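You operate a simulated robot arm through the tools that you are given. There is no shell and no other tool. Be economical: measure what you need, move in short steps, check, and stop when the job is done.

The job below is to be done with a simulated robot arm. You get a single attempt, and the scene is never put back.

## Task
Put things in order on the small bench top. At the end: the grey spool case from the small bench top stands where the yellow job card (marked "print next") stood; the white pad stands where the grey spool case stood; the grey filter stands on top of the white levelling card; the yellow job card stands where the grey filter stood; whatever was shut is shut again. Leave all else as you found it, and nothing knocked over.

The check looks at the end state, three seconds after you hand in, the way a careful person would. Anything else that was tipped, shoved, dropped, spilled or broken makes it a failure.

## Robot
A 6-joint arm with a two-finger parallel gripper, fixed in place. Base frame: the origin is at the foot of the arm, x ahead of it, y to its left, z up; the work surface is at about z = 0. Lengths are in m, angles in degrees, forces in N, time in s.
With the tool pointing down near the work surface it reaches from about 0.18 to 0.46 m from the base axis. Its first joint turns from -70.0 to 70.0 degrees. Payload 1.9 kg.
Tool frame: the origin (TCP) lies between the finger pads and is the grasp point; the fingertips stand 0.023 m ahead of it; z points along the fingers, y is the line along which they close. Largest opening 0.094 m; finger width 0.038, thickness 0.01; the body of the gripper, 0.054 by 0.096 m, starts 0.039 m behind the TCP.
Orientation is that of the tool frame in the base frame, as a unit quaternion [w, x, y, z]. With the fingers straight down and closing along the base's y, the tool's x points along the base's -x, its y along +y and its z along -z.

## Interface
- The arm moves only by the tool arm_command. Its argument "moves" is text: rows parted by semicolons, each of 7 numbers parted by spaces: the shift along the tool's x, y, z in m, then the turn, a rotation vector about the tool's x, y, z in degrees, then the finger opening in m, from 0 to 0.094. In form: dx dy dz ax ay az claw; .... A call has 1 to 8 rows; each row is the pose to reach, as a shift and turn from the pose commanded when the call began, along the tool's axes at that moment. Each row takes 0.2 s and may step no farther than 0.05 m and 8.6 degrees from the row before; otherwise, or with a gripper value out of range, the whole call is refused. Where a pose cannot be reached the arm comes as near as it can. A force on the tool above 40 N (or 10 N above the force at the start of the call, whichever is more), or a blocked arm, ends the call early, and 0.2 s more pass. The fingers move at their own pace (about 0.108 m/s each) and stop on an object; they squeeze with about 34 N. The grip force told is the motor's: it shows also when the fingers shut on nothing. Time passes only in rows, and 0.2 s behind the last, so rows that repeat a pose let the fingers close. It gives the time, the measured TCP pose, the force on the tool (base axes), the opening and the grip force at its end, in the units of the frame above (readings bear some noise), with the torque about the TCP (base axes, N m) and any sound that the robot's microphone picked up.
- Cameras (640 x 400 px; columns grow to the right, rows downward): "scene" is fixed at [0.0773, 0.324, 0.4457]; the picture's right is [-0.66, -0.75, 0.00], its down [-0.43, 0.38, -0.82] and it looks along [0.62, -0.54, -0.57] (base axes); focal length 214 px, centre (320, 200). "wrist" rides on the gripper at [0.086, 0.016, -0.074] in the tool frame; the picture's right is [-0.18, 0.98, 0.00], its down [-0.58, -0.11, -0.81] and it looks along [-0.79, -0.15, 0.59] (tool axes); focal length 243 px, centre (320, 200). There is no depth. A picture from a camera that has moved, and an enlarged one, comes with that camera's place and axes in the base frame and with its lens. The place of the scene camera against the robot may be out by one fixed shift of up to 0.025 m in any direction.
- grab_frame(camera): a new picture of that camera. It takes no simulated time.
- inspect(camera, box): a new picture of the part [left, top, right, bottom] of that camera's present view, enlarged. It takes no simulated time.
- close_job(): hands the job in; it is judged then, once.

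Go step by step. Nothing tells you positions but the pictures and the camera data: compare them with the known pose of the tool, close in by small moves and look again before you grip or let go. The budget is 120 turns and 64 pictures, counting those below and the enlarged ones. Unless the task says otherwise, let go and move clear before handing in, and close with one line.

The tools are called after ">>>" as name(argument=value, ...) on one line, values as JSON. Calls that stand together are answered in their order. arm_command: Moves the arm, as the interface text tells. Its arguments: {"type":"object","properties":{"moves":{"type":"string"}},"required":["moves"]} The other tools are called the same way: grab_frame (camera) takes a picture; inspect (camera, box) takes an enlarged picture of a part of a camera's view; close_job () hands the job in.

At the start:

```text
clock: 0.0
eef_pos: [0.3074, -0.0485, 0.3259]
orientation: [0.0, 0.0, 1.0, -0.001]
ft_force: [-0.4, 0.2, -0.6]
wrist_torque: [0.01, 0.0, 0.02]
gripper_width: 0.094
finger_force: 0.1
```

scene: 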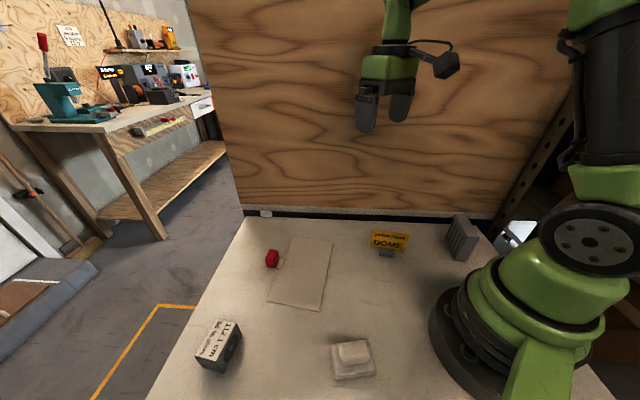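
wrist: 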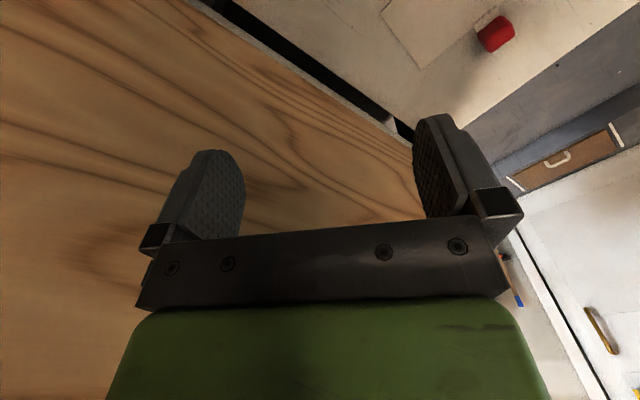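

I see a table with a red cube, a white flat card, a yellow sign, a grey finned object, a white pad and a grey labelled block. I'll enlarge the views to identify each one.

>>> inspect(camera="scene", box=[340, 200, 540, 325])

>>> inspect(camera="scene", box=[180, 230, 400, 400])

```text
3.20 times, centred on (440, 262) of scene
camera zoom: at [0.0773, 0.324, 0.4457], right [-0.66, -0.75, 0.0], down [-0.43, 0.38, -0.82], along [0.62, -0.54, -0.57], focal length 686 px, centre (-64, 0)
```

zoom: 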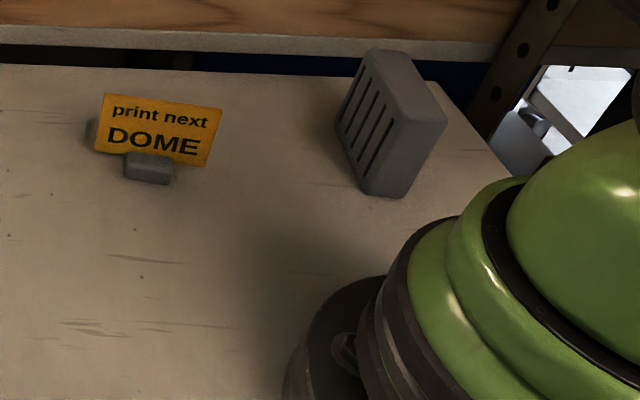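

```text
2.35 times, centred on (290, 315) of scene
camera zoom: at [0.0773, 0.324, 0.4457], right [-0.66, -0.75, 0.0], down [-0.43, 0.38, -0.82], along [0.62, -0.54, -0.57], focal length 505 px, centre (391, -71)
```

zoom: 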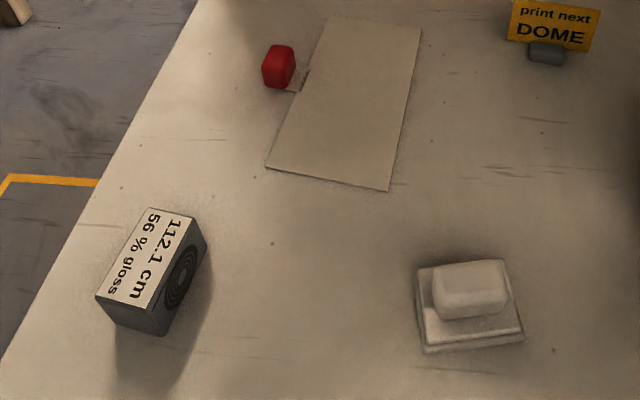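

The layout is clear: spool case front left, pad front, filter back right, the job card, a thin levelling card and a red block. I'll tilt the wrist so its camera looks down on the bench, for a calibrated overview.

>>> arm_command(moves="0 0 0 0 8 0 0.094;0 0 0 0 16 0 0.094;0 0 0 0 24 0 0.094;0 0 0 0 32 0 0.094;0 0 0 0 40 0 0.094;0 0 0 0 40 0 0.094")

>>> grab_frame(camera="wrist")

```text
clock: 1.0
eef_pos: [0.3069, -0.0536, 0.3246]
orientation: [-0.241, 0.003, 0.97, -0.015]
ft_force: [76.3, 3.0, -181.3]
wrist_torque: [-3.57, 1.4, -1.43]
gripper_width: 0.0941
finger_force: 0.1
out of reach, approached as far as the arm can: row 4
stopped in row 4: the force on the tool passed its limit at 487 N (the readings are from after the stop); the commanded pose is now the measured one
```

```text
59 pictures are left
camera wrist: at [0.2668, -0.0348, 0.4307], right [0.16, 0.98, -0.12], down [0.89, -0.09, 0.44], along [0.42, -0.18, -0.89], focal length 243 px, centre (320, 200)
```

wrist: 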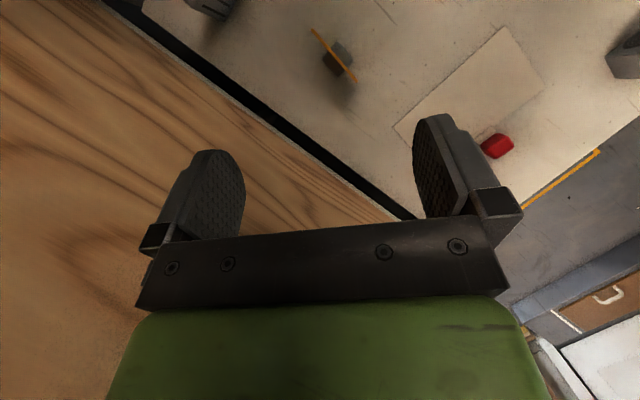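

The tilt ran into something, probably the arm's own limit or the panel. I'll undo it gently and shift away from the panel (base +y).

>>> arm_command(moves="0 0.005 0 0 -7 0 0.094;0 0.02 0 0 -14 0 0.094;0 0.05 0 0 -14 0 0.094;0 0.09 0 0 -14 0 0.094")

>>> grab_frame(camera="scene")

```text
clock: 2.0
eef_pos: [0.307, 0.0378, 0.3251]
orientation: [-0.122, 0.002, 0.992, -0.012]
ft_force: [0.1, -0.2, -0.7]
wrist_torque: [0.02, 0.02, 0.01]
gripper_width: 0.094
finger_force: 0.1
```

```text
58 pictures are left
```

scene: 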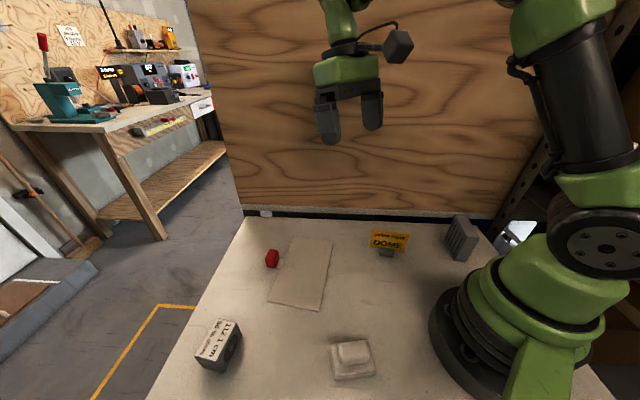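

Freed, and nothing on the bench was disturbed. I'll retract away from the panel and tilt for the overview.

>>> arm_command(moves="0.035 0.03 0.009 0 0 0 0.094;0.0776 0.06 0.0194 0 0 0 0.094;0.0776 0.06 0.0194 0 8 0 0.094;0.0776 0.06 0.0194 0 16 0 0.094;0.0776 0.06 0.0194 0 22 0 0.094")

>>> grab_frame(camera="wrist")

```text
refused: row 2 steps farther than a row can; nothing moved
```

```text
57 pictures are left
camera wrist: at [0.2422, 0.0554, 0.4181], right [0.18, 0.98, -0.07], down [0.76, -0.09, 0.64], along [0.63, -0.17, -0.76], focal length 243 px, centre (320, 200)
```

wrist: 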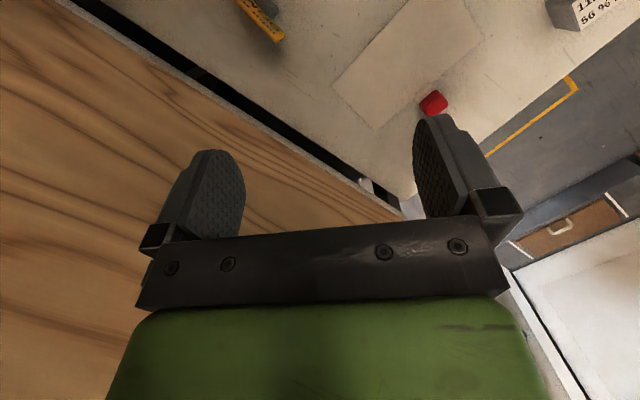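

The second step was too long, so I'll split it up.

>>> arm_command(moves="0.03 0.02 0.007 0 0 0 0.094;0.055 0.04 0.013 0 0 0 0.094;0.0776 0.06 0.0194 0 0 0 0.094;0.0776 0.06 0.0194 0 8 0 0.094;0.0776 0.06 0.0194 0 16 0 0.094;0.0776 0.06 0.0194 0 22 0 0.094")

>>> grab_frame(camera="wrist")

```text
clock: 3.4
eef_pos: [0.2275, 0.097, 0.3215]
orientation: [-0.31, 0.003, 0.951, -0.012]
ft_force: [-0.5, -0.1, -0.1]
wrist_torque: [0.03, -0.02, 0.03]
gripper_width: 0.0942
finger_force: 0.1
```

```text
56 pictures are left
camera wrist: at [0.2019, 0.1163, 0.4325], right [0.15, 0.98, -0.13], down [0.95, -0.1, 0.31], along [0.29, -0.17, -0.94], focal length 243 px, centre (320, 200)
```

wrist: 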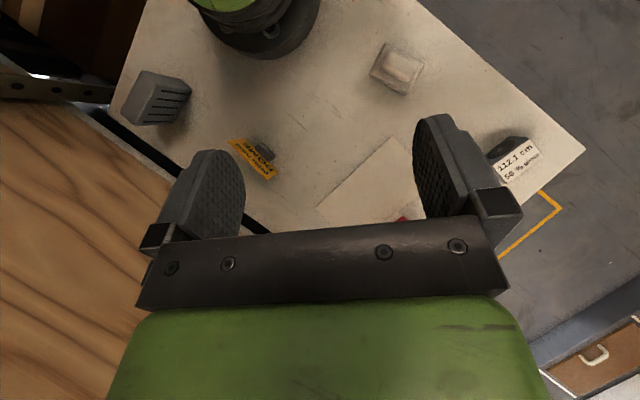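

This overview shows everything. I'll enlarge the main parts to measure.

>>> inspect(camera="wrist", box=[100, 60, 292, 180])

>>> inspect(camera="wrist", box=[300, 30, 556, 190])

```text
3.33 times, centred on (196, 120) of wrist
camera zoom: at [0.2019, 0.1163, 0.4325], right [0.15, 0.98, -0.13], down [0.95, -0.1, 0.31], along [0.29, -0.17, -0.94], focal length 809 px, centre (733, 467)
```

zoom: 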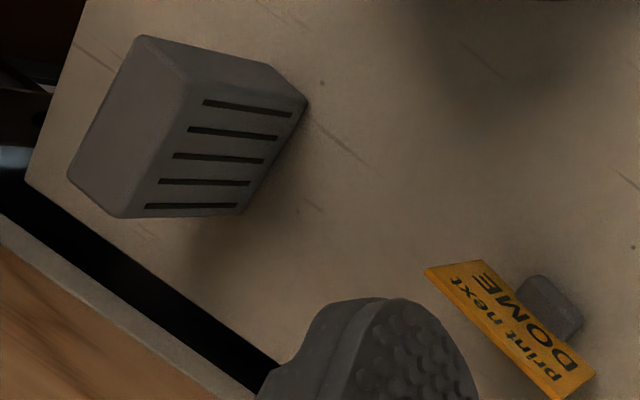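

```text
2.50 times, centred on (428, 110) of wrist
camera zoom: at [0.2019, 0.1163, 0.4325], right [0.15, 0.98, -0.13], down [0.95, -0.1, 0.31], along [0.29, -0.17, -0.94], focal length 606 px, centre (50, 425)
```

zoom: 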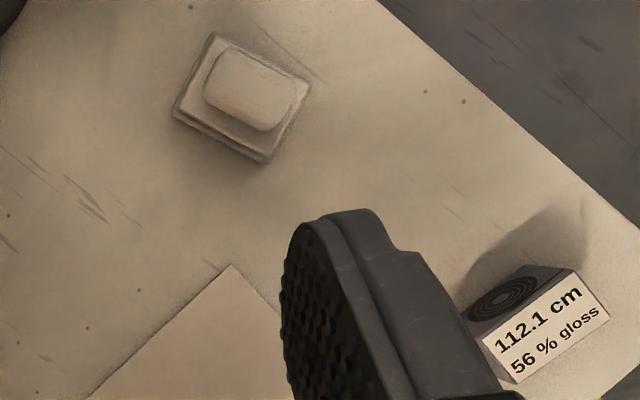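

Measured so far: filter at about (0.123, −0.196), 0.08 high; job card at (0.236, −0.052); sheet centre at about (0.337, 0.135); pad at (0.138, 0.187); spool at (0.29, 0.34). I'll check the pad more closely, in case it rests on something.

>>> inspect(camera="wrist", box=[360, 35, 440, 85])

>>> inspect(camera="scene", box=[312, 330, 392, 380])

>>> inspect(camera="scene", box=[240, 200, 336, 260])

```text
8.00 times, centred on (400, 60) of wrist
camera zoom: at [0.2019, 0.1163, 0.4325], right [0.15, 0.98, -0.13], down [0.95, -0.1, 0.31], along [0.29, -0.17, -0.94], focal length 1941 px, centre (-320, 1320)
```

zoom: 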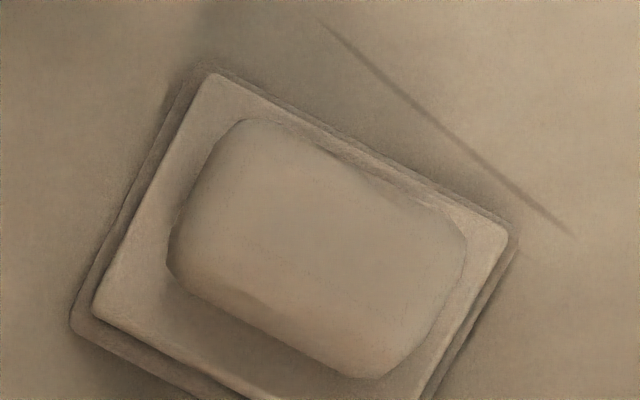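

```text
8.00 times, centred on (352, 355) of scene
camera zoom: at [0.0773, 0.324, 0.4457], right [-0.66, -0.75, 0.0], down [-0.43, 0.38, -0.82], along [0.62, -0.54, -0.57], focal length 1716 px, centre (64, -1040)
```

zoom: 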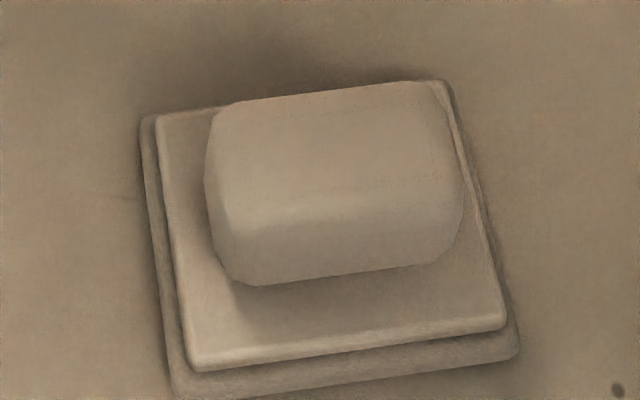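

```text
6.67 times, centred on (288, 230) of scene
camera zoom: at [0.0773, 0.324, 0.4457], right [-0.66, -0.75, 0.0], down [-0.43, 0.38, -0.82], along [0.62, -0.54, -0.57], focal length 1430 px, centre (533, 0)
```

zoom: 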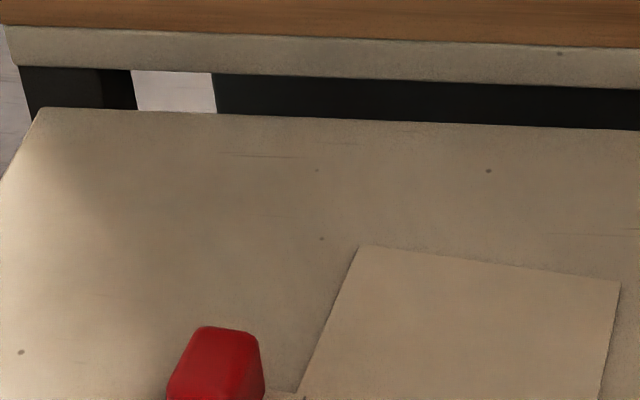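

The pad looks like a single piece: base, plate and knob. I'll start with the filter by levelling the tool first.

>>> arm_command(moves="0 0 0 0 -8 0 0.094;0 0 0 0 -16 0 0.094;0 0 0 0 -24 0 0.094;0 0 0 0 -32 0 0.094;0 0 0 0 -36.1 0 0.094;0 0 0 -1.3 -36.1 0 0.094")

```text
clock: 4.8
eef_pos: [0.2273, 0.0961, 0.3206]
orientation: [0.001, 0.004, 1.0, -0.001]
ft_force: [-0.5, -0.8, 0.1]
wrist_torque: [0.02, -0.02, -0.02]
gripper_width: 0.0941
finger_force: 0.1
```

Level now. I'll arc over to above the filter at a safe height, turning the fingers to its thin direction.

>>> arm_command(moves="-0.0047 -0.0401 0.0075 0 0 6.2 0.094;-0.0067 -0.0801 0.015 0 0 12.4 0.094;0.0013 -0.1201 0.0225 0 0 18.6 0.094;0.0143 -0.1591 0.03 0 0 24.8 0.094;0.0303 -0.1951 0.0375 0 0 31 0.094;0.0533 -0.2291 0.045 0 0 37.2 0.094;0.0783 -0.2621 0.0525 0 0 43.4 0.094;0.1043 -0.2921 0.06 0 0 49.6 0.094")

>>> grab_frame(camera="wrist")

>>> inspect(camera="scene", box=[340, 120, 540, 300])

```text
clock: 6.6
eef_pos: [0.1248, -0.1943, 0.2616]
orientation: [0.001, 0.423, 0.906, -0.002]
ft_force: [-0.2, 0.7, 0.2]
wrist_torque: [0.02, 0.04, -0.02]
gripper_width: 0.0941
finger_force: 0.1
```

```text
50 pictures are left
camera wrist: at [0.0818, -0.1176, 0.3354], right [0.87, 0.49, 0.0], down [0.29, -0.51, 0.81], along [0.4, -0.7, -0.59], focal length 243 px, centre (320, 200)
```

wrist: 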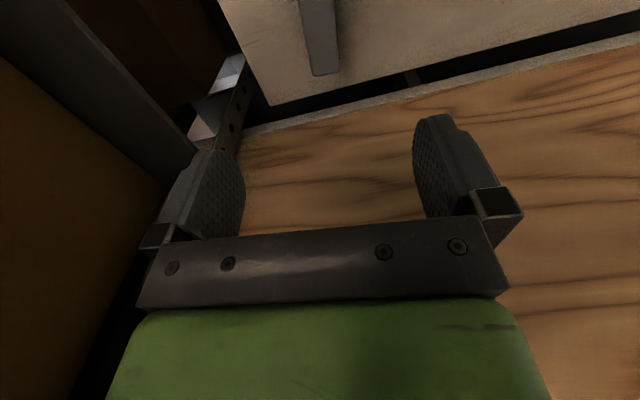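

```text
2.22 times, centred on (440, 210) of scene
camera zoom: at [0.0773, 0.324, 0.4457], right [-0.66, -0.75, 0.0], down [-0.43, 0.38, -0.82], along [0.62, -0.54, -0.57], focal length 477 px, centre (53, 178)
```

zoom: 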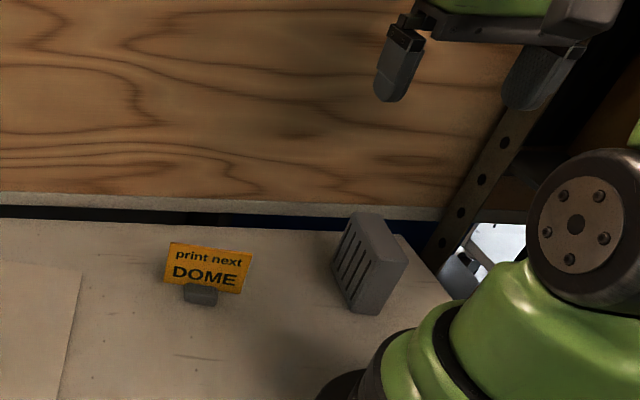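

The filter's end matches the earlier estimate to within about 2 mm. I'll descend to z≈0.055 and close.

>>> arm_command(moves="0 0 0.042 0 0 0 0.094;0 0 0.084 0 0 0 0.094;0 0 0.126 0 0 0 0.094;0 0 0.16 0 0 0 0.094;0 0 0.185 0 0 0 0.094;0 0 0.2066 0 0 0 0.094;0 0 0.2066 0 0 0 0.094")

>>> inspect(camera="scene", box=[400, 160, 528, 280])

>>> grab_frame(camera="wrist")

```text
clock: 8.2
eef_pos: [0.1211, -0.1958, 0.054]
orientation: [0.001, 0.422, 0.906, -0.003]
ft_force: [0.4, 0.8, 0.1]
wrist_torque: [-0.01, -0.01, 0.01]
gripper_width: 0.0938
finger_force: 0.1
```

```text
3.33 times, centred on (464, 220) of scene
camera zoom: at [0.0773, 0.324, 0.4457], right [-0.66, -0.75, 0.0], down [-0.43, 0.38, -0.82], along [0.62, -0.54, -0.57], focal length 715 px, centre (-160, 133)
```

zoom: 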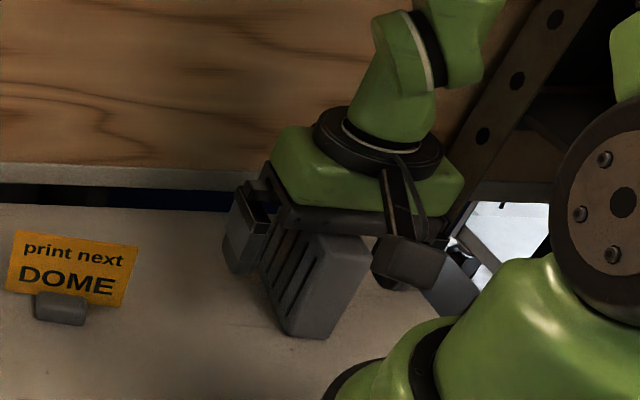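

```text
47 pictures are left
camera wrist: at [0.0787, -0.1182, 0.1281], right [0.87, 0.49, 0.0], down [0.29, -0.51, 0.81], along [0.4, -0.7, -0.59], focal length 243 px, centre (320, 200)
```

wrist: 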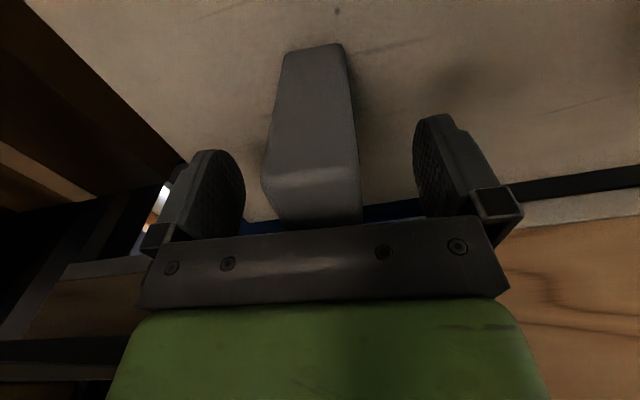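

The filter stands between the fingers, so I'll close and read the grip.

>>> arm_command(moves="0 0 0 0 0 0 0.06;0 0 0 0 0 0 0.02;0 0 0 0 0 0 0.015;0 0 0 0 0 0 0.015")

```text
clock: 9.2
eef_pos: [0.1208, -0.1964, 0.0542]
orientation: [0.001, 0.423, 0.906, -0.002]
ft_force: [-0.1, -0.8, 0.5]
wrist_torque: [0.02, -0.01, 0.02]
gripper_width: 0.0298
finger_force: 34.0
```

Held, with the opening at 0.030. I'll lift 0.13 and arc toward the levelling card.

>>> arm_command(moves="0 0 -0.043 0 0 0 0.015;0 0 -0.086 0 0 0 0.015;0 0 -0.13 0 0 0 0.015;0.0102 0.0438 -0.13 0 0 -8 0.015;0.0254 0.0879 -0.13 0 0 -16 0.015;0.0413 0.1313 -0.13 0 0 -24 0.015;0.0599 0.1743 -0.13 0 0 -32 0.015;0.0765 0.2168 -0.13 0 0 -40 0.015")

```text
clock: 11.0
eef_pos: [0.2375, 0.006, 0.1808]
orientation: [0.0, 0.086, 0.996, -0.002]
ft_force: [0.9, -0.6, 0.2]
wrist_torque: [0.01, 0.0, -0.04]
gripper_width: 0.0297
finger_force: 34.2
```

The filter is in hand. I'll continue to above the levelling card's centre and look.

>>> arm_command(moves="-0.0126 0.024 0 0 0 -7.8 0.015;-0.0253 0.048 0 0 0 -15.6 0.015;-0.0379 0.0721 0 0 0 -23.4 0.015;-0.0505 0.0961 0 0 0 -31.2 0.015;-0.0632 0.1202 0 0 0 -39 0.015;-0.0758 0.1442 0 0 0 -46.9 0.015;-0.0758 0.1442 0 0 0 -46.9 0.015")

>>> grab_frame(camera="scene")

>>> grab_frame(camera="wrist")

```text
clock: 12.6
eef_pos: [0.3355, 0.1356, 0.1852]
orientation: [0.001, -0.316, 0.949, -0.002]
ft_force: [0.6, -0.4, -1.2]
wrist_torque: [-0.01, 0.03, -0.01]
gripper_width: 0.0297
finger_force: 33.8
```

```text
46 pictures are left
```

scene: 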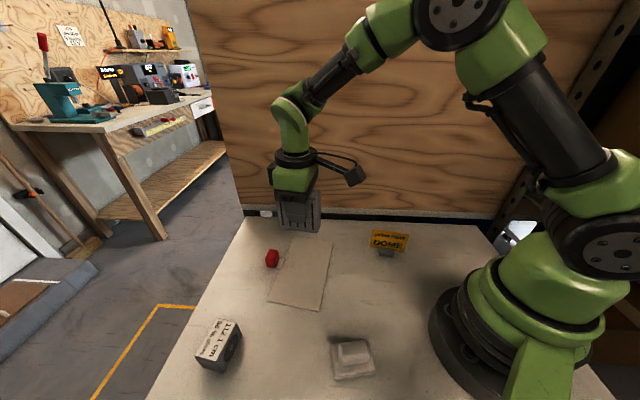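

```text
45 pictures are left
camera wrist: at [0.2584, 0.0956, 0.2605], right [-0.44, 0.9, 0.0], down [0.53, 0.27, 0.81], along [0.72, 0.36, -0.59], focal length 243 px, centre (320, 200)
```

wrist: 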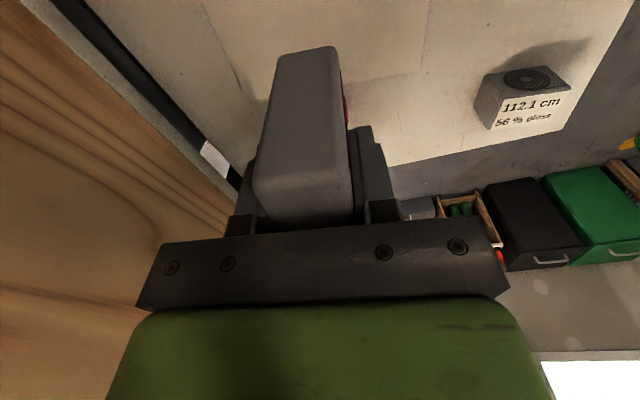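

The card's centre is about (0.336, 0.134), and the red block sits near its far edge. I'll shift 2 cm along the card away from the red block and come down.

>>> arm_command(moves="0.0006 -0.0216 0 0 0 0 0.015;0.0006 -0.0216 0.04 0 0 0 0.015;0.0006 -0.0216 0.08 0 0 0 0.015;0.0006 -0.0216 0.11 0 0 0 0.015;0.0006 -0.0216 0.122 0 0 0 0.015;0.0006 -0.0216 0.122 0 0 0 0.015")

>>> grab_frame(camera="wrist")

>>> inspect(camera="scene", box=[220, 180, 380, 320])

```text
clock: 14.0
eef_pos: [0.3505, 0.1121, 0.0643]
orientation: [0.0, -0.316, 0.949, -0.002]
ft_force: [-0.1, -0.5, -1.1]
wrist_torque: [0.04, 0.01, -0.01]
gripper_width: 0.0295
finger_force: 33.8
```

```text
44 pictures are left
camera wrist: at [0.2727, 0.0731, 0.1384], right [-0.44, 0.9, 0.0], down [0.53, 0.26, 0.81], along [0.72, 0.36, -0.59], focal length 243 px, centre (320, 200)
```

wrist: 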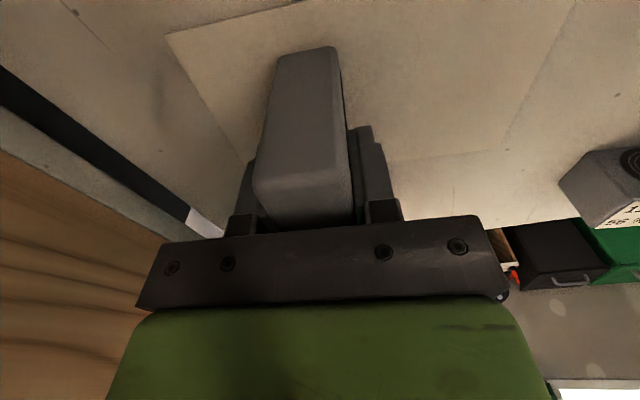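

```text
2.86 times, centred on (300, 250) of scene
camera zoom: at [0.0773, 0.324, 0.4457], right [-0.66, -0.75, 0.0], down [-0.43, 0.38, -0.82], along [0.62, -0.54, -0.57], focal length 613 px, centre (377, 57)
```

zoom: 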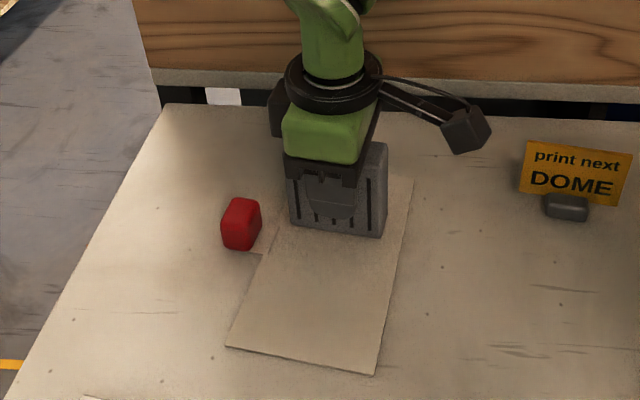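

The filter is about 1 cm above the card, with 14–18 mm margins. I'll lower it gently to contact.

>>> arm_command(moves="0 0 0.005 0 0 0 0.015;0 0 0.008 0 0 0 0.015;0 0 0.009 0 0 0 0.015;0 0 0.009 0 0 0 0.015")

```text
clock: 15.0
eef_pos: [0.3506, 0.1119, 0.0557]
orientation: [0.003, -0.317, 0.949, -0.002]
ft_force: [-0.6, -0.6, 30.1]
wrist_torque: [0.18, -0.04, -0.02]
gripper_width: 0.0299
finger_force: 34.0
```

Contact made (30 N). I'll ease up slightly, open, and rise clear.

>>> arm_command(moves="0 0 -0.0008 0 0 0 0.015;0 0 -0.0008 0 0 0 0.04;0 0 -0.0008 0 0 0 0.075;0 0 -0.0008 0 0 0 0.075;0 0 -0.03 0 0 0 0.075;0 0 -0.075 0 0 0 0.075;0 0 -0.12 0 0 0 0.094")

>>> grab_frame(camera="scene")

```text
clock: 16.6
eef_pos: [0.3496, 0.1113, 0.1743]
orientation: [0.0, -0.316, 0.949, -0.002]
ft_force: [-0.1, -0.7, -0.2]
wrist_torque: [0.0, -0.02, -0.03]
gripper_width: 0.094
finger_force: 0.1
```

```text
42 pictures are left
```

scene: 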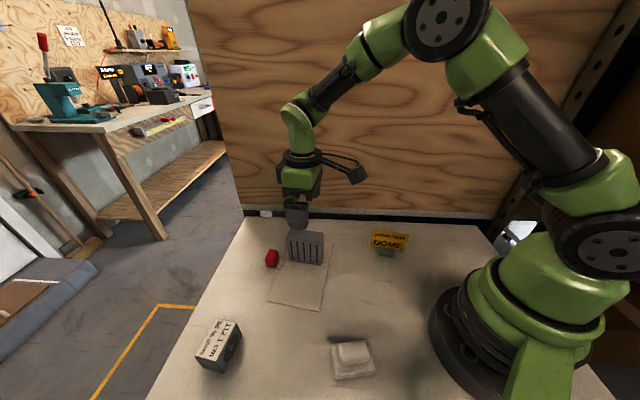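

The filter stands on the card and nothing else changed. Next I'll go above the yellow job card with the fingers across its thickness.

>>> arm_command(moves="0.0378 -0.0125 0 0 0 0 0.094;0.0756 -0.025 0 0 0 0 0.094;0.1133 -0.0374 0 0 0 0 0.094;0.1511 -0.0499 0 0 0 0 0.094;0.1889 -0.0624 0 0 0 2 0.094;0.1889 -0.0624 0 0 0 2 0.094")

>>> grab_frame(camera="wrist")

>>> inspect(camera="scene", box=[320, 180, 448, 270])

```text
clock: 18.0
eef_pos: [0.2344, -0.0493, 0.1762]
orientation: [0.0, -0.3, 0.954, -0.002]
ft_force: [0.4, 0.7, 0.0]
wrist_torque: [-0.02, 0.0, 0.01]
gripper_width: 0.094
finger_force: 0.0
```

```text
41 pictures are left
camera wrist: at [0.1559, -0.0859, 0.2506], right [-0.41, 0.91, 0.0], down [0.54, 0.25, 0.81], along [0.74, 0.33, -0.59], focal length 243 px, centre (320, 200)
```

wrist: 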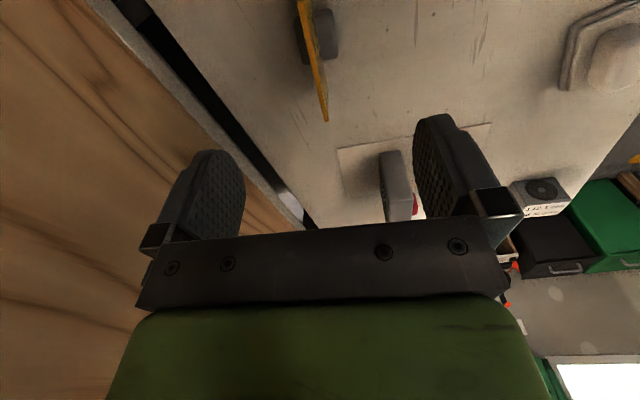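

```text
4.44 times, centred on (384, 225) of scene
camera zoom: at [0.0773, 0.324, 0.4457], right [-0.66, -0.75, 0.0], down [-0.43, 0.38, -0.82], along [0.62, -0.54, -0.57], focal length 953 px, centre (36, 89)
```

zoom: 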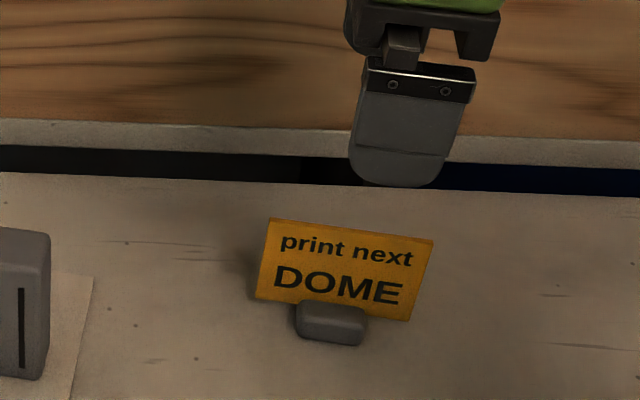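

I need finer measurement of the card and its foot, so I'll zoom in.

>>> inspect(camera="wrist", box=[260, 0, 400, 130])

```text
3.08 times, centred on (330, 65) of wrist
camera zoom: at [0.1559, -0.0859, 0.2506], right [-0.41, 0.91, 0.0], down [0.54, 0.25, 0.81], along [0.74, 0.33, -0.59], focal length 746 px, centre (289, 615)
```

zoom: 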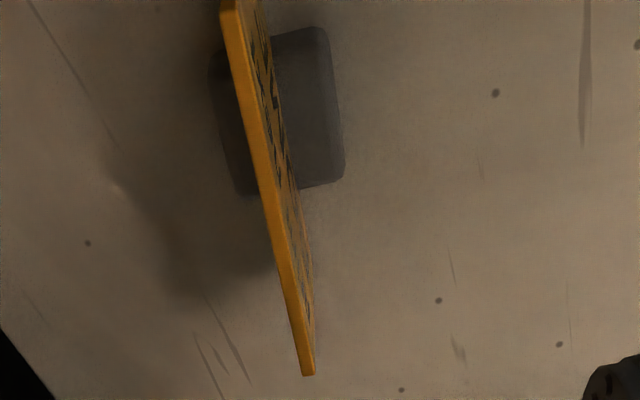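

The card stands upright, with its top edge running from (0.203, −0.078) to (0.270, −0.030) at z≈0.074. I'll shift 5 mm, descend over it to z≈0.054 and look once.

>>> arm_command(moves="0.001 -0.005 0.03 0 0 -0.7 0.094;0.001 -0.005 0.065 0 0 -0.7 0.094;0.001 -0.005 0.1 0 0 -0.7 0.094;0.001 -0.005 0.122 0 0 -0.7 0.094;0.001 -0.005 0.122 0 0 -0.7 0.094")

>>> grab_frame(camera="wrist")

```text
clock: 19.2
eef_pos: [0.2364, -0.0533, 0.0528]
orientation: [0.001, -0.305, 0.952, -0.002]
ft_force: [0.2, 0.2, 0.3]
wrist_torque: [0.0, 0.0, 0.0]
gripper_width: 0.094
finger_force: 0.1
```

```text
38 pictures are left
camera wrist: at [0.1585, -0.0901, 0.1277], right [-0.42, 0.91, 0.0], down [0.53, 0.25, 0.81], along [0.73, 0.34, -0.59], focal length 243 px, centre (320, 200)
```

wrist: 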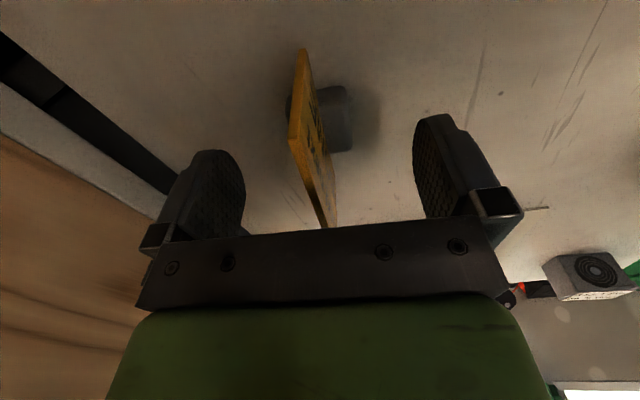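

The card is centred between the fingers, so I'll close.

>>> arm_command(moves="0 0 0 0 0 0 0.05;0 0 0 0 0 0 0.02;0 0 0 0 0 0 0.008;0 0 0 0 0 0 0;0 0 0 0 0 0 0;0 0 0 0 0 0 0")

>>> grab_frame(camera="wrist")

```text
clock: 20.6
eef_pos: [0.2378, -0.0536, 0.0529]
orientation: [0.0, -0.305, 0.952, -0.002]
ft_force: [0.9, -0.3, 1.3]
wrist_torque: [0.01, 0.03, -0.02]
gripper_width: 0.0031
finger_force: 33.6
```

```text
37 pictures are left
camera wrist: at [0.1585, -0.0902, 0.1281], right [-0.42, 0.91, 0.0], down [0.54, 0.25, 0.81], along [0.73, 0.34, -0.59], focal length 243 px, centre (320, 200)
```

wrist: 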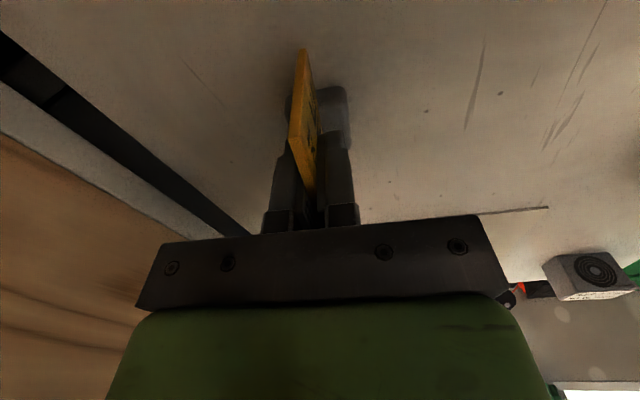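

Gripped (3.1 mm). I'll lift it and carry it to the filter's old spot at about (0.125, −0.194).

>>> arm_command(moves="0 0 -0.03 0 0 0 0;0 0 -0.065 0 0 0 0;0 0 -0.09 0 0 0 0;0.0346 -0.0098 -0.09 0 0 8.4 0;0.0692 -0.0197 -0.09 0 0 16.8 0;0.1037 -0.0295 -0.09 0 0 25.2 0;0.1383 -0.0394 -0.09 0 0 33.6 0;0.1729 -0.0492 -0.09 0 0 42 0")

>>> grab_frame(camera="scene")

```text
clock: 22.4
eef_pos: [0.1311, -0.1967, 0.1435]
orientation: [0.001, 0.057, 0.998, -0.001]
ft_force: [1.0, 0.3, -0.1]
wrist_torque: [0.0, -0.04, 0.01]
gripper_width: 0.003
finger_force: 34.1
```

```text
36 pictures are left
```

scene: 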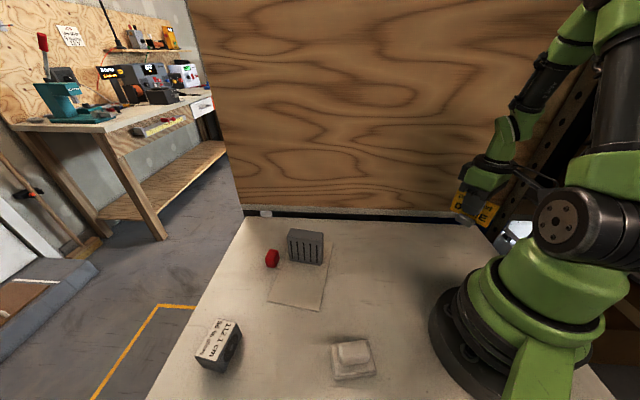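

The card is over the filter's old place. I'll settle and lower most of the way.

>>> arm_command(moves="0 0 0 0 0 0 0;0 0 0.03 0 0 0 0;0 0 0.06 0 0 0 0;0 0 0.078 0 0 0 0;0 0 0.078 0 0 0 0")

>>> grab_frame(camera="wrist")

```text
clock: 23.6
eef_pos: [0.1278, -0.1968, 0.0651]
orientation: [0.0, 0.056, 0.998, -0.001]
ft_force: [0.4, -0.4, 0.1]
wrist_torque: [0.02, -0.01, 0.01]
gripper_width: 0.0033
finger_force: 33.9
```

```text
35 pictures are left
camera wrist: at [0.0441, -0.1697, 0.1398], right [0.29, 0.96, 0.0], down [0.56, -0.17, 0.81], along [0.77, -0.24, -0.59], focal length 243 px, centre (320, 200)
```

wrist: 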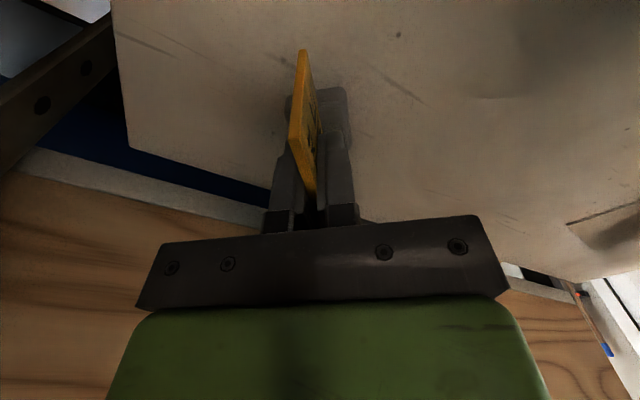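

Good alignment. I'll lower the last 12 mm to contact.

>>> arm_command(moves="0.0015 0.0015 0.006 0 0 0 0;0.0015 0.0015 0.01 0 0 0 0;0.0015 0.0015 0.012 0 0 0 0;0.0015 0.0015 0.012 0 0 0 0")

```text
clock: 24.6
eef_pos: [0.1242, -0.1934, 0.0527]
orientation: [0.001, 0.056, 0.998, -0.001]
ft_force: [-3.3, 1.3, 32.7]
wrist_torque: [0.16, 0.32, 0.0]
gripper_width: 0.003
finger_force: 34.4
```

On the bench. I'll ease up, release, and rise.

>>> arm_command(moves="0 0 -0.0007 0 0 0 0;0 0 -0.0007 0 0 0 0.02;0 0 -0.0007 0 0 0 0.06;0 0 -0.0007 0 0 0 0.06;0 0 -0.03 0 0 0 0.06;0 0 -0.075 0 0 0 0.06;0 0 -0.12 0 0 0 0.06")

>>> inspect(camera="scene", box=[340, 180, 540, 305])

```text
clock: 26.2
eef_pos: [0.1265, -0.194, 0.1756]
orientation: [0.001, 0.056, 0.998, -0.001]
ft_force: [0.2, 0.0, 0.4]
wrist_torque: [0.0, 0.04, 0.03]
gripper_width: 0.0598
finger_force: 0.2
```

```text
3.20 times, centred on (440, 242) of scene
camera zoom: at [0.0773, 0.324, 0.4457], right [-0.66, -0.75, 0.0], down [-0.43, 0.38, -0.82], along [0.62, -0.54, -0.57], focal length 686 px, centre (-64, 64)
```

zoom: 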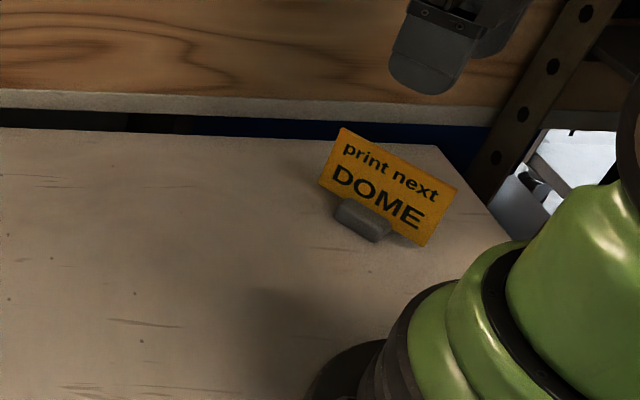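

The job card stands in the filter's place. Next is the spool case, so I'll arc back over the bench toward it.

>>> arm_command(moves="-0.0188 0.0424 -0.006 0 0 -5.2 0.094;-0.036 0.0856 -0.012 0 0 -10.4 0.094;-0.0491 0.1304 -0.018 0 0 -15.6 0.094;-0.059 0.1758 -0.024 0 0 -20.8 0.094;-0.0648 0.2217 -0.03 0 0 -26 0.094;-0.0687 0.2674 -0.036 0 0 -31.2 0.094;-0.0704 0.314 -0.042 0 0 -36.4 0.094;-0.0702 0.3603 -0.048 0 0 -41.5 0.094")

```text
clock: 28.0
eef_pos: [0.2366, 0.1601, 0.2197]
orientation: [0.001, -0.302, 0.953, -0.002]
ft_force: [0.5, 0.0, -0.2]
wrist_torque: [-0.03, 0.02, 0.01]
gripper_width: 0.094
finger_force: 0.0
```

>>> arm_command(moves="-0.02 0.0266 0 0 0 0 0.094;-0.0403 0.0531 0 0 0 0 0.094;-0.0604 0.0797 0 0 0 0 0.094;-0.0604 0.0797 0 0 0 0 0.094")

>>> grab_frame(camera="wrist")

```text
clock: 29.0
eef_pos: [0.2395, 0.2585, 0.2191]
orientation: [0.0, -0.301, 0.954, -0.001]
ft_force: [-0.4, 0.2, 0.0]
wrist_torque: [0.01, 0.0, -0.01]
gripper_width: 0.0938
finger_force: 0.1
```

```text
33 pictures are left
camera wrist: at [0.1603, 0.2215, 0.2935], right [-0.41, 0.91, 0.0], down [0.54, 0.25, 0.81], along [0.73, 0.33, -0.59], focal length 243 px, centre (320, 200)
```

wrist: 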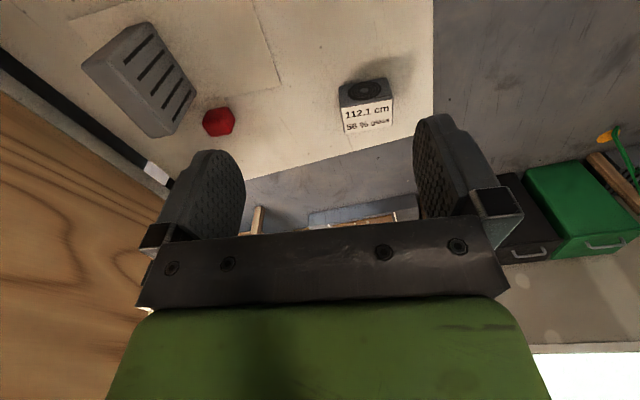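

>>> inspect(camera="wrist", box=[318, 65, 414, 143])

```text
5.13 times, centred on (366, 104) of wrist
camera zoom: at [0.1603, 0.2215, 0.2935], right [-0.41, 0.91, 0.0], down [0.54, 0.25, 0.81], along [0.73, 0.33, -0.59], focal length 1244 px, centre (84, 692)
```

zoom: 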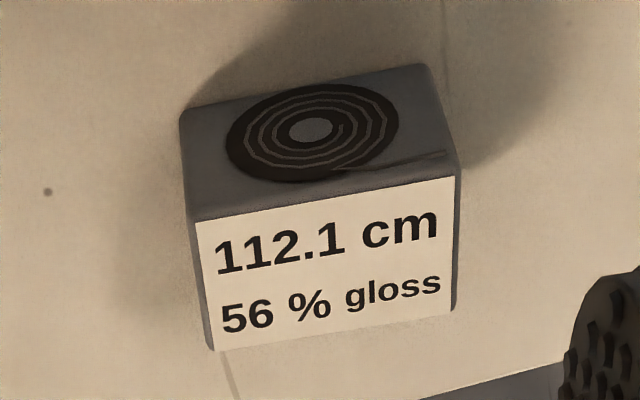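

The spool case measures 0.059 × 0.035 × 0.046, centre (0.293, 0.342), with its long side along 125°, which matches the current finger line. I'll go above it and down partway.

>>> arm_command(moves="-0.0306 0.0126 0.03 0 0 0 0.094;-0.0611 0.0251 0.06 0 0 0 0.094;-0.0917 0.0377 0.09 0 0 0 0.094;-0.0917 0.0377 0.12 0 0 0 0.094;-0.0917 0.0377 0.12 0 0 0 0.094")

>>> grab_frame(camera="wrist")

```text
clock: 30.2
eef_pos: [0.2928, 0.3392, 0.0984]
orientation: [-0.001, -0.302, 0.953, -0.002]
ft_force: [-0.7, 0.3, -0.3]
wrist_torque: [-0.02, -0.01, 0.01]
gripper_width: 0.0941
finger_force: 0.0
```

```text
31 pictures are left
camera wrist: at [0.2134, 0.3031, 0.1724], right [-0.41, 0.91, 0.0], down [0.54, 0.25, 0.81], along [0.73, 0.33, -0.59], focal length 243 px, centre (320, 200)
```

wrist: 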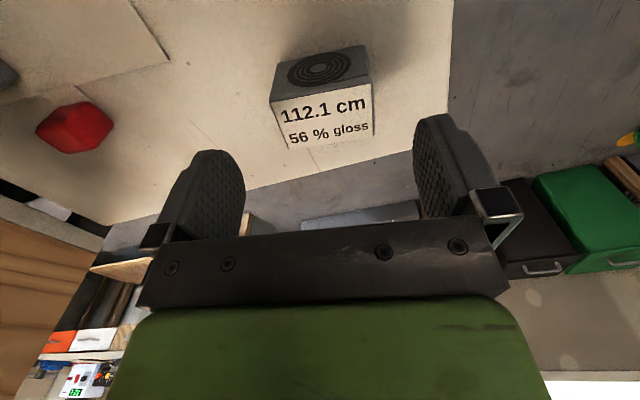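

Consistent to within 2 mm. I'll descend to z≈0.03 and close.

>>> arm_command(moves="-0.0035 0.002 0.025 0 0 0 0.094;-0.0035 0.002 0.05 0 0 0 0.094;-0.0035 0.002 0.068 0 0 0 0.094;-0.0035 0.002 0.068 0 0 0 0.094;-0.0035 0.002 0.068 0 0 0 0.07;-0.0035 0.002 0.068 0 0 0 0.05;-0.0035 0.002 0.068 0 0 0 0.045;-0.0035 0.002 0.068 0 0 0 0.045")

```text
clock: 32.0
eef_pos: [0.2952, 0.3451, 0.031]
orientation: [0.0, -0.302, 0.953, -0.002]
ft_force: [0.5, 0.0, -0.8]
wrist_torque: [0.01, -0.01, -0.01]
gripper_width: 0.0595
finger_force: 33.9
```

Gripped (0.0595). I'll lift it and carry it toward the job card's old place.

>>> arm_command(moves="0 0 -0.04 0 0 0 0.045;0 0 -0.085 0 0 0 0.045;0 0 -0.13 0 0 0 0.045;0.0308 -0.0325 -0.13 0 0 0 0.045;0.0616 -0.065 -0.13 0 0 0 0.045;0.0925 -0.0974 -0.13 0 0 0 0.045;0.1233 -0.1299 -0.13 0 0 0 0.045;0.1541 -0.1624 -0.13 0 0 0 0.045")

>>> arm_command(moves="0.0308 -0.0325 0 0 0 0 0.045;0.0616 -0.065 0 0 0 0 0.045;0.0925 -0.0974 0 0 0 0 0.045;0.1233 -0.1299 0 0 0 0 0.045;0.1233 -0.1299 0 0 0 0 0.045")

>>> grab_frame(camera="scene")

```text
clock: 33.8
eef_pos: [0.2608, 0.1219, 0.1597]
orientation: [0.001, -0.301, 0.954, -0.002]
ft_force: [0.1, -0.3, -0.7]
wrist_torque: [0.01, 0.0, -0.03]
gripper_width: 0.0596
finger_force: 34.4
```

```text
clock: 35.0
eef_pos: [0.2355, -0.0528, 0.1629]
orientation: [-0.001, -0.301, 0.954, -0.002]
ft_force: [0.5, -0.2, -0.6]
wrist_torque: [-0.01, -0.03, -0.03]
gripper_width: 0.0596
finger_force: 34.3
```

```text
30 pictures are left
```

scene: 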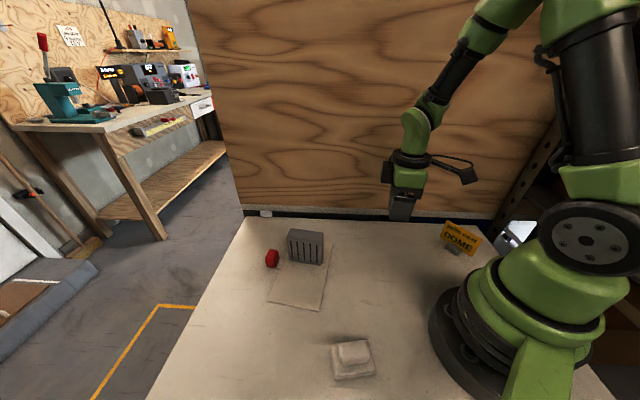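

It's over the target at (0.2355, −0.053). I'll lower it to just above the bench, then to contact.

>>> arm_command(moves="0 0 0.04 0 0 0 0.045;0 0 0.08 0 0 0 0.045;0 0 0.11 0 0 0 0.045;0 0 0.124 0 0 0 0.045;0 0 0.128 0 0 0 0.045;0 0 0.131 0 0 0 0.045;0 0 0.1325 0 0 0 0.045;0 0 0.1325 0 0 0 0.045")

```text
clock: 36.8
eef_pos: [0.2326, -0.0541, 0.03]
orientation: [0.0, -0.301, 0.954, -0.002]
ft_force: [-0.2, -0.7, 1.2]
wrist_torque: [0.05, 0.01, 0.01]
gripper_width: 0.0593
finger_force: 33.7
```

Barely touching. I'll press 1 mm, release, and rise.

>>> arm_command(moves="0 0 0.0006 0 0 0 0.045;0 0 0.0006 0 0 0 0.062;0 0 0.0006 0 0 0 0.09;0 0 0.0006 0 0 0 0.09;0 0 -0.03 0 0 0 0.09;0 0 -0.075 0 0 0 0.09;0 0 -0.12 0 0 0 0.09;0 0 -0.15 0 0 0 0.09")

>>> grab_frame(camera="scene")

```text
clock: 38.6
eef_pos: [0.2333, -0.0552, 0.1823]
orientation: [0.001, -0.302, 0.953, -0.002]
ft_force: [0.6, -0.3, 0.8]
wrist_torque: [-0.01, -0.02, 0.01]
gripper_width: 0.0903
finger_force: 0.1
```

```text
29 pictures are left
```

scene: 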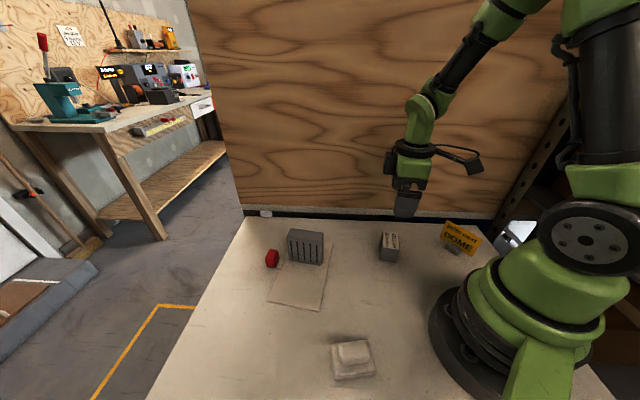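

The spool is placed and everything is upright. Next I'll go to the pad and look at it closely.

>>> arm_command(moves="-0.0232 0.0387 0 0 0 -3.5 0.094;-0.0448 0.0797 0 0 0 -7 0.094;-0.0596 0.1231 0 0 0 -10.5 0.094;-0.0668 0.1682 0 0 0 -14 0.094;-0.0663 0.2125 0 0 0 -17.5 0.094;-0.0615 0.2526 0 0 0 -20.5 0.094;-0.0615 0.2526 0.03 0 0 -20.5 0.094;-0.0615 0.2526 0.06 0 0 -20.5 0.094")

>>> grab_frame(camera="wrist")

```text
clock: 40.4
eef_pos: [0.1441, 0.189, 0.1175]
orientation: [0.0, -0.467, 0.884, -0.002]
ft_force: [0.9, -0.4, 0.1]
wrist_torque: [0.0, -0.02, -0.01]
gripper_width: 0.0944
finger_force: 0.1
```

```text
28 pictures are left
camera wrist: at [0.0826, 0.1275, 0.1924], right [-0.71, 0.71, 0.0], down [0.42, 0.42, 0.81], along [0.57, 0.57, -0.59], focal length 243 px, centre (320, 200)
```

wrist: 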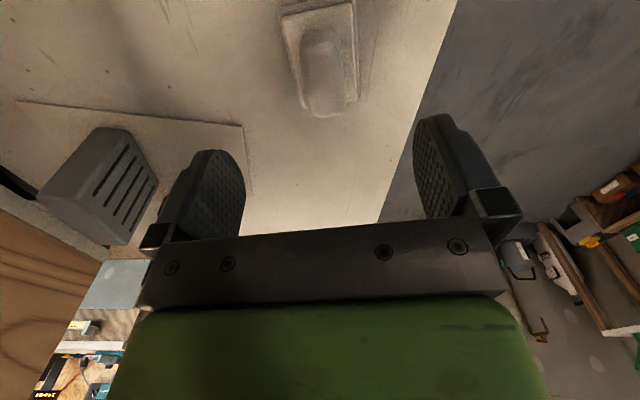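

>>> inspect(camera="wrist", box=[240, 0, 400, 130])

```text
3.08 times, centred on (320, 65) of wrist
camera zoom: at [0.0826, 0.1275, 0.1924], right [-0.71, 0.71, 0.0], down [0.42, 0.42, 0.81], along [0.57, 0.57, -0.59], focal length 746 px, centre (320, 615)
```

zoom: 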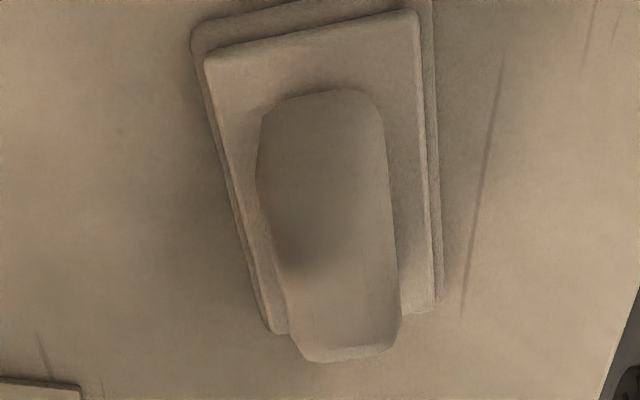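

The pad's base is about 0.070 × 0.049, centre (0.140, 0.189), with the fingers already along its short side. I'll descend with the fingertips just above the bench to grip the base edges.

>>> arm_command(moves="0.0022 0.0037 0.03 0 0 1 0.094;0.0022 0.0037 0.06 0 0 1 0.094;0.0022 0.0037 0.08 0 0 1 0.094;0.0022 0.0037 0.09 0 0 1 0.094;0.0022 0.0037 0.092 0 0 1 0.094;0.0022 0.0037 0.092 0 0 1 0.094")

>>> grab_frame(camera="wrist")

```text
clock: 41.8
eef_pos: [0.1387, 0.1869, 0.0272]
orientation: [0.0, -0.458, 0.889, -0.002]
ft_force: [-0.5, 0.1, -0.6]
wrist_torque: [-0.02, 0.0, 0.0]
gripper_width: 0.0941
finger_force: 0.2
```

```text
26 pictures are left
camera wrist: at [0.0749, 0.126, 0.102], right [-0.69, 0.72, 0.0], down [0.42, 0.41, 0.81], along [0.58, 0.56, -0.59], focal length 243 px, centre (320, 200)
```

wrist: 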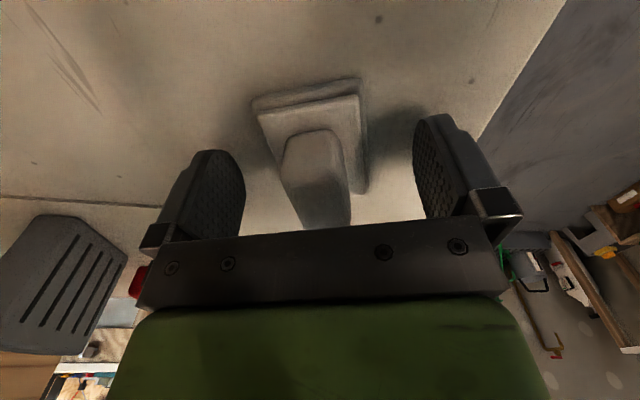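

Well centred. I'll go 2 mm lower and close.

>>> arm_command(moves="0 0 0.002 0 0 0 0.094;0 0 0.002 0 0 0 0.07;0 0 0.002 0 0 0 0.05;0 0 0.002 0 0 0 0.03;0 0 0.002 0 0 0 0.03;0 0 0.002 0 0 0 0.03")

>>> grab_frame(camera="wrist")

```text
clock: 43.2
eef_pos: [0.136, 0.188, 0.0252]
orientation: [0.0, -0.459, 0.889, -0.002]
ft_force: [0.6, 0.0, 0.3]
wrist_torque: [-0.04, 0.01, 0.04]
gripper_width: 0.0488
finger_force: 34.3
```

```text
25 pictures are left
camera wrist: at [0.0748, 0.1264, 0.0998], right [-0.69, 0.72, 0.0], down [0.42, 0.41, 0.81], along [0.58, 0.56, -0.59], focal length 243 px, centre (320, 200)
```

wrist: 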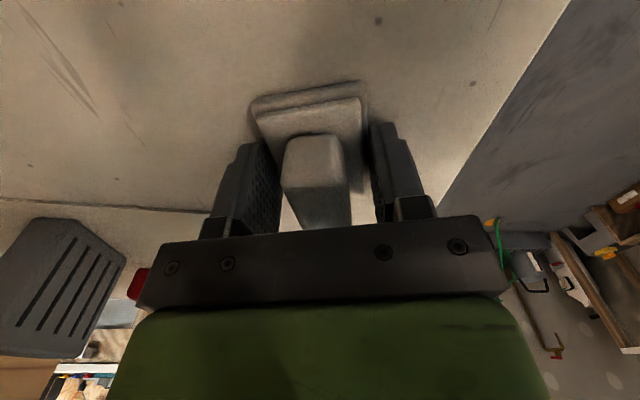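

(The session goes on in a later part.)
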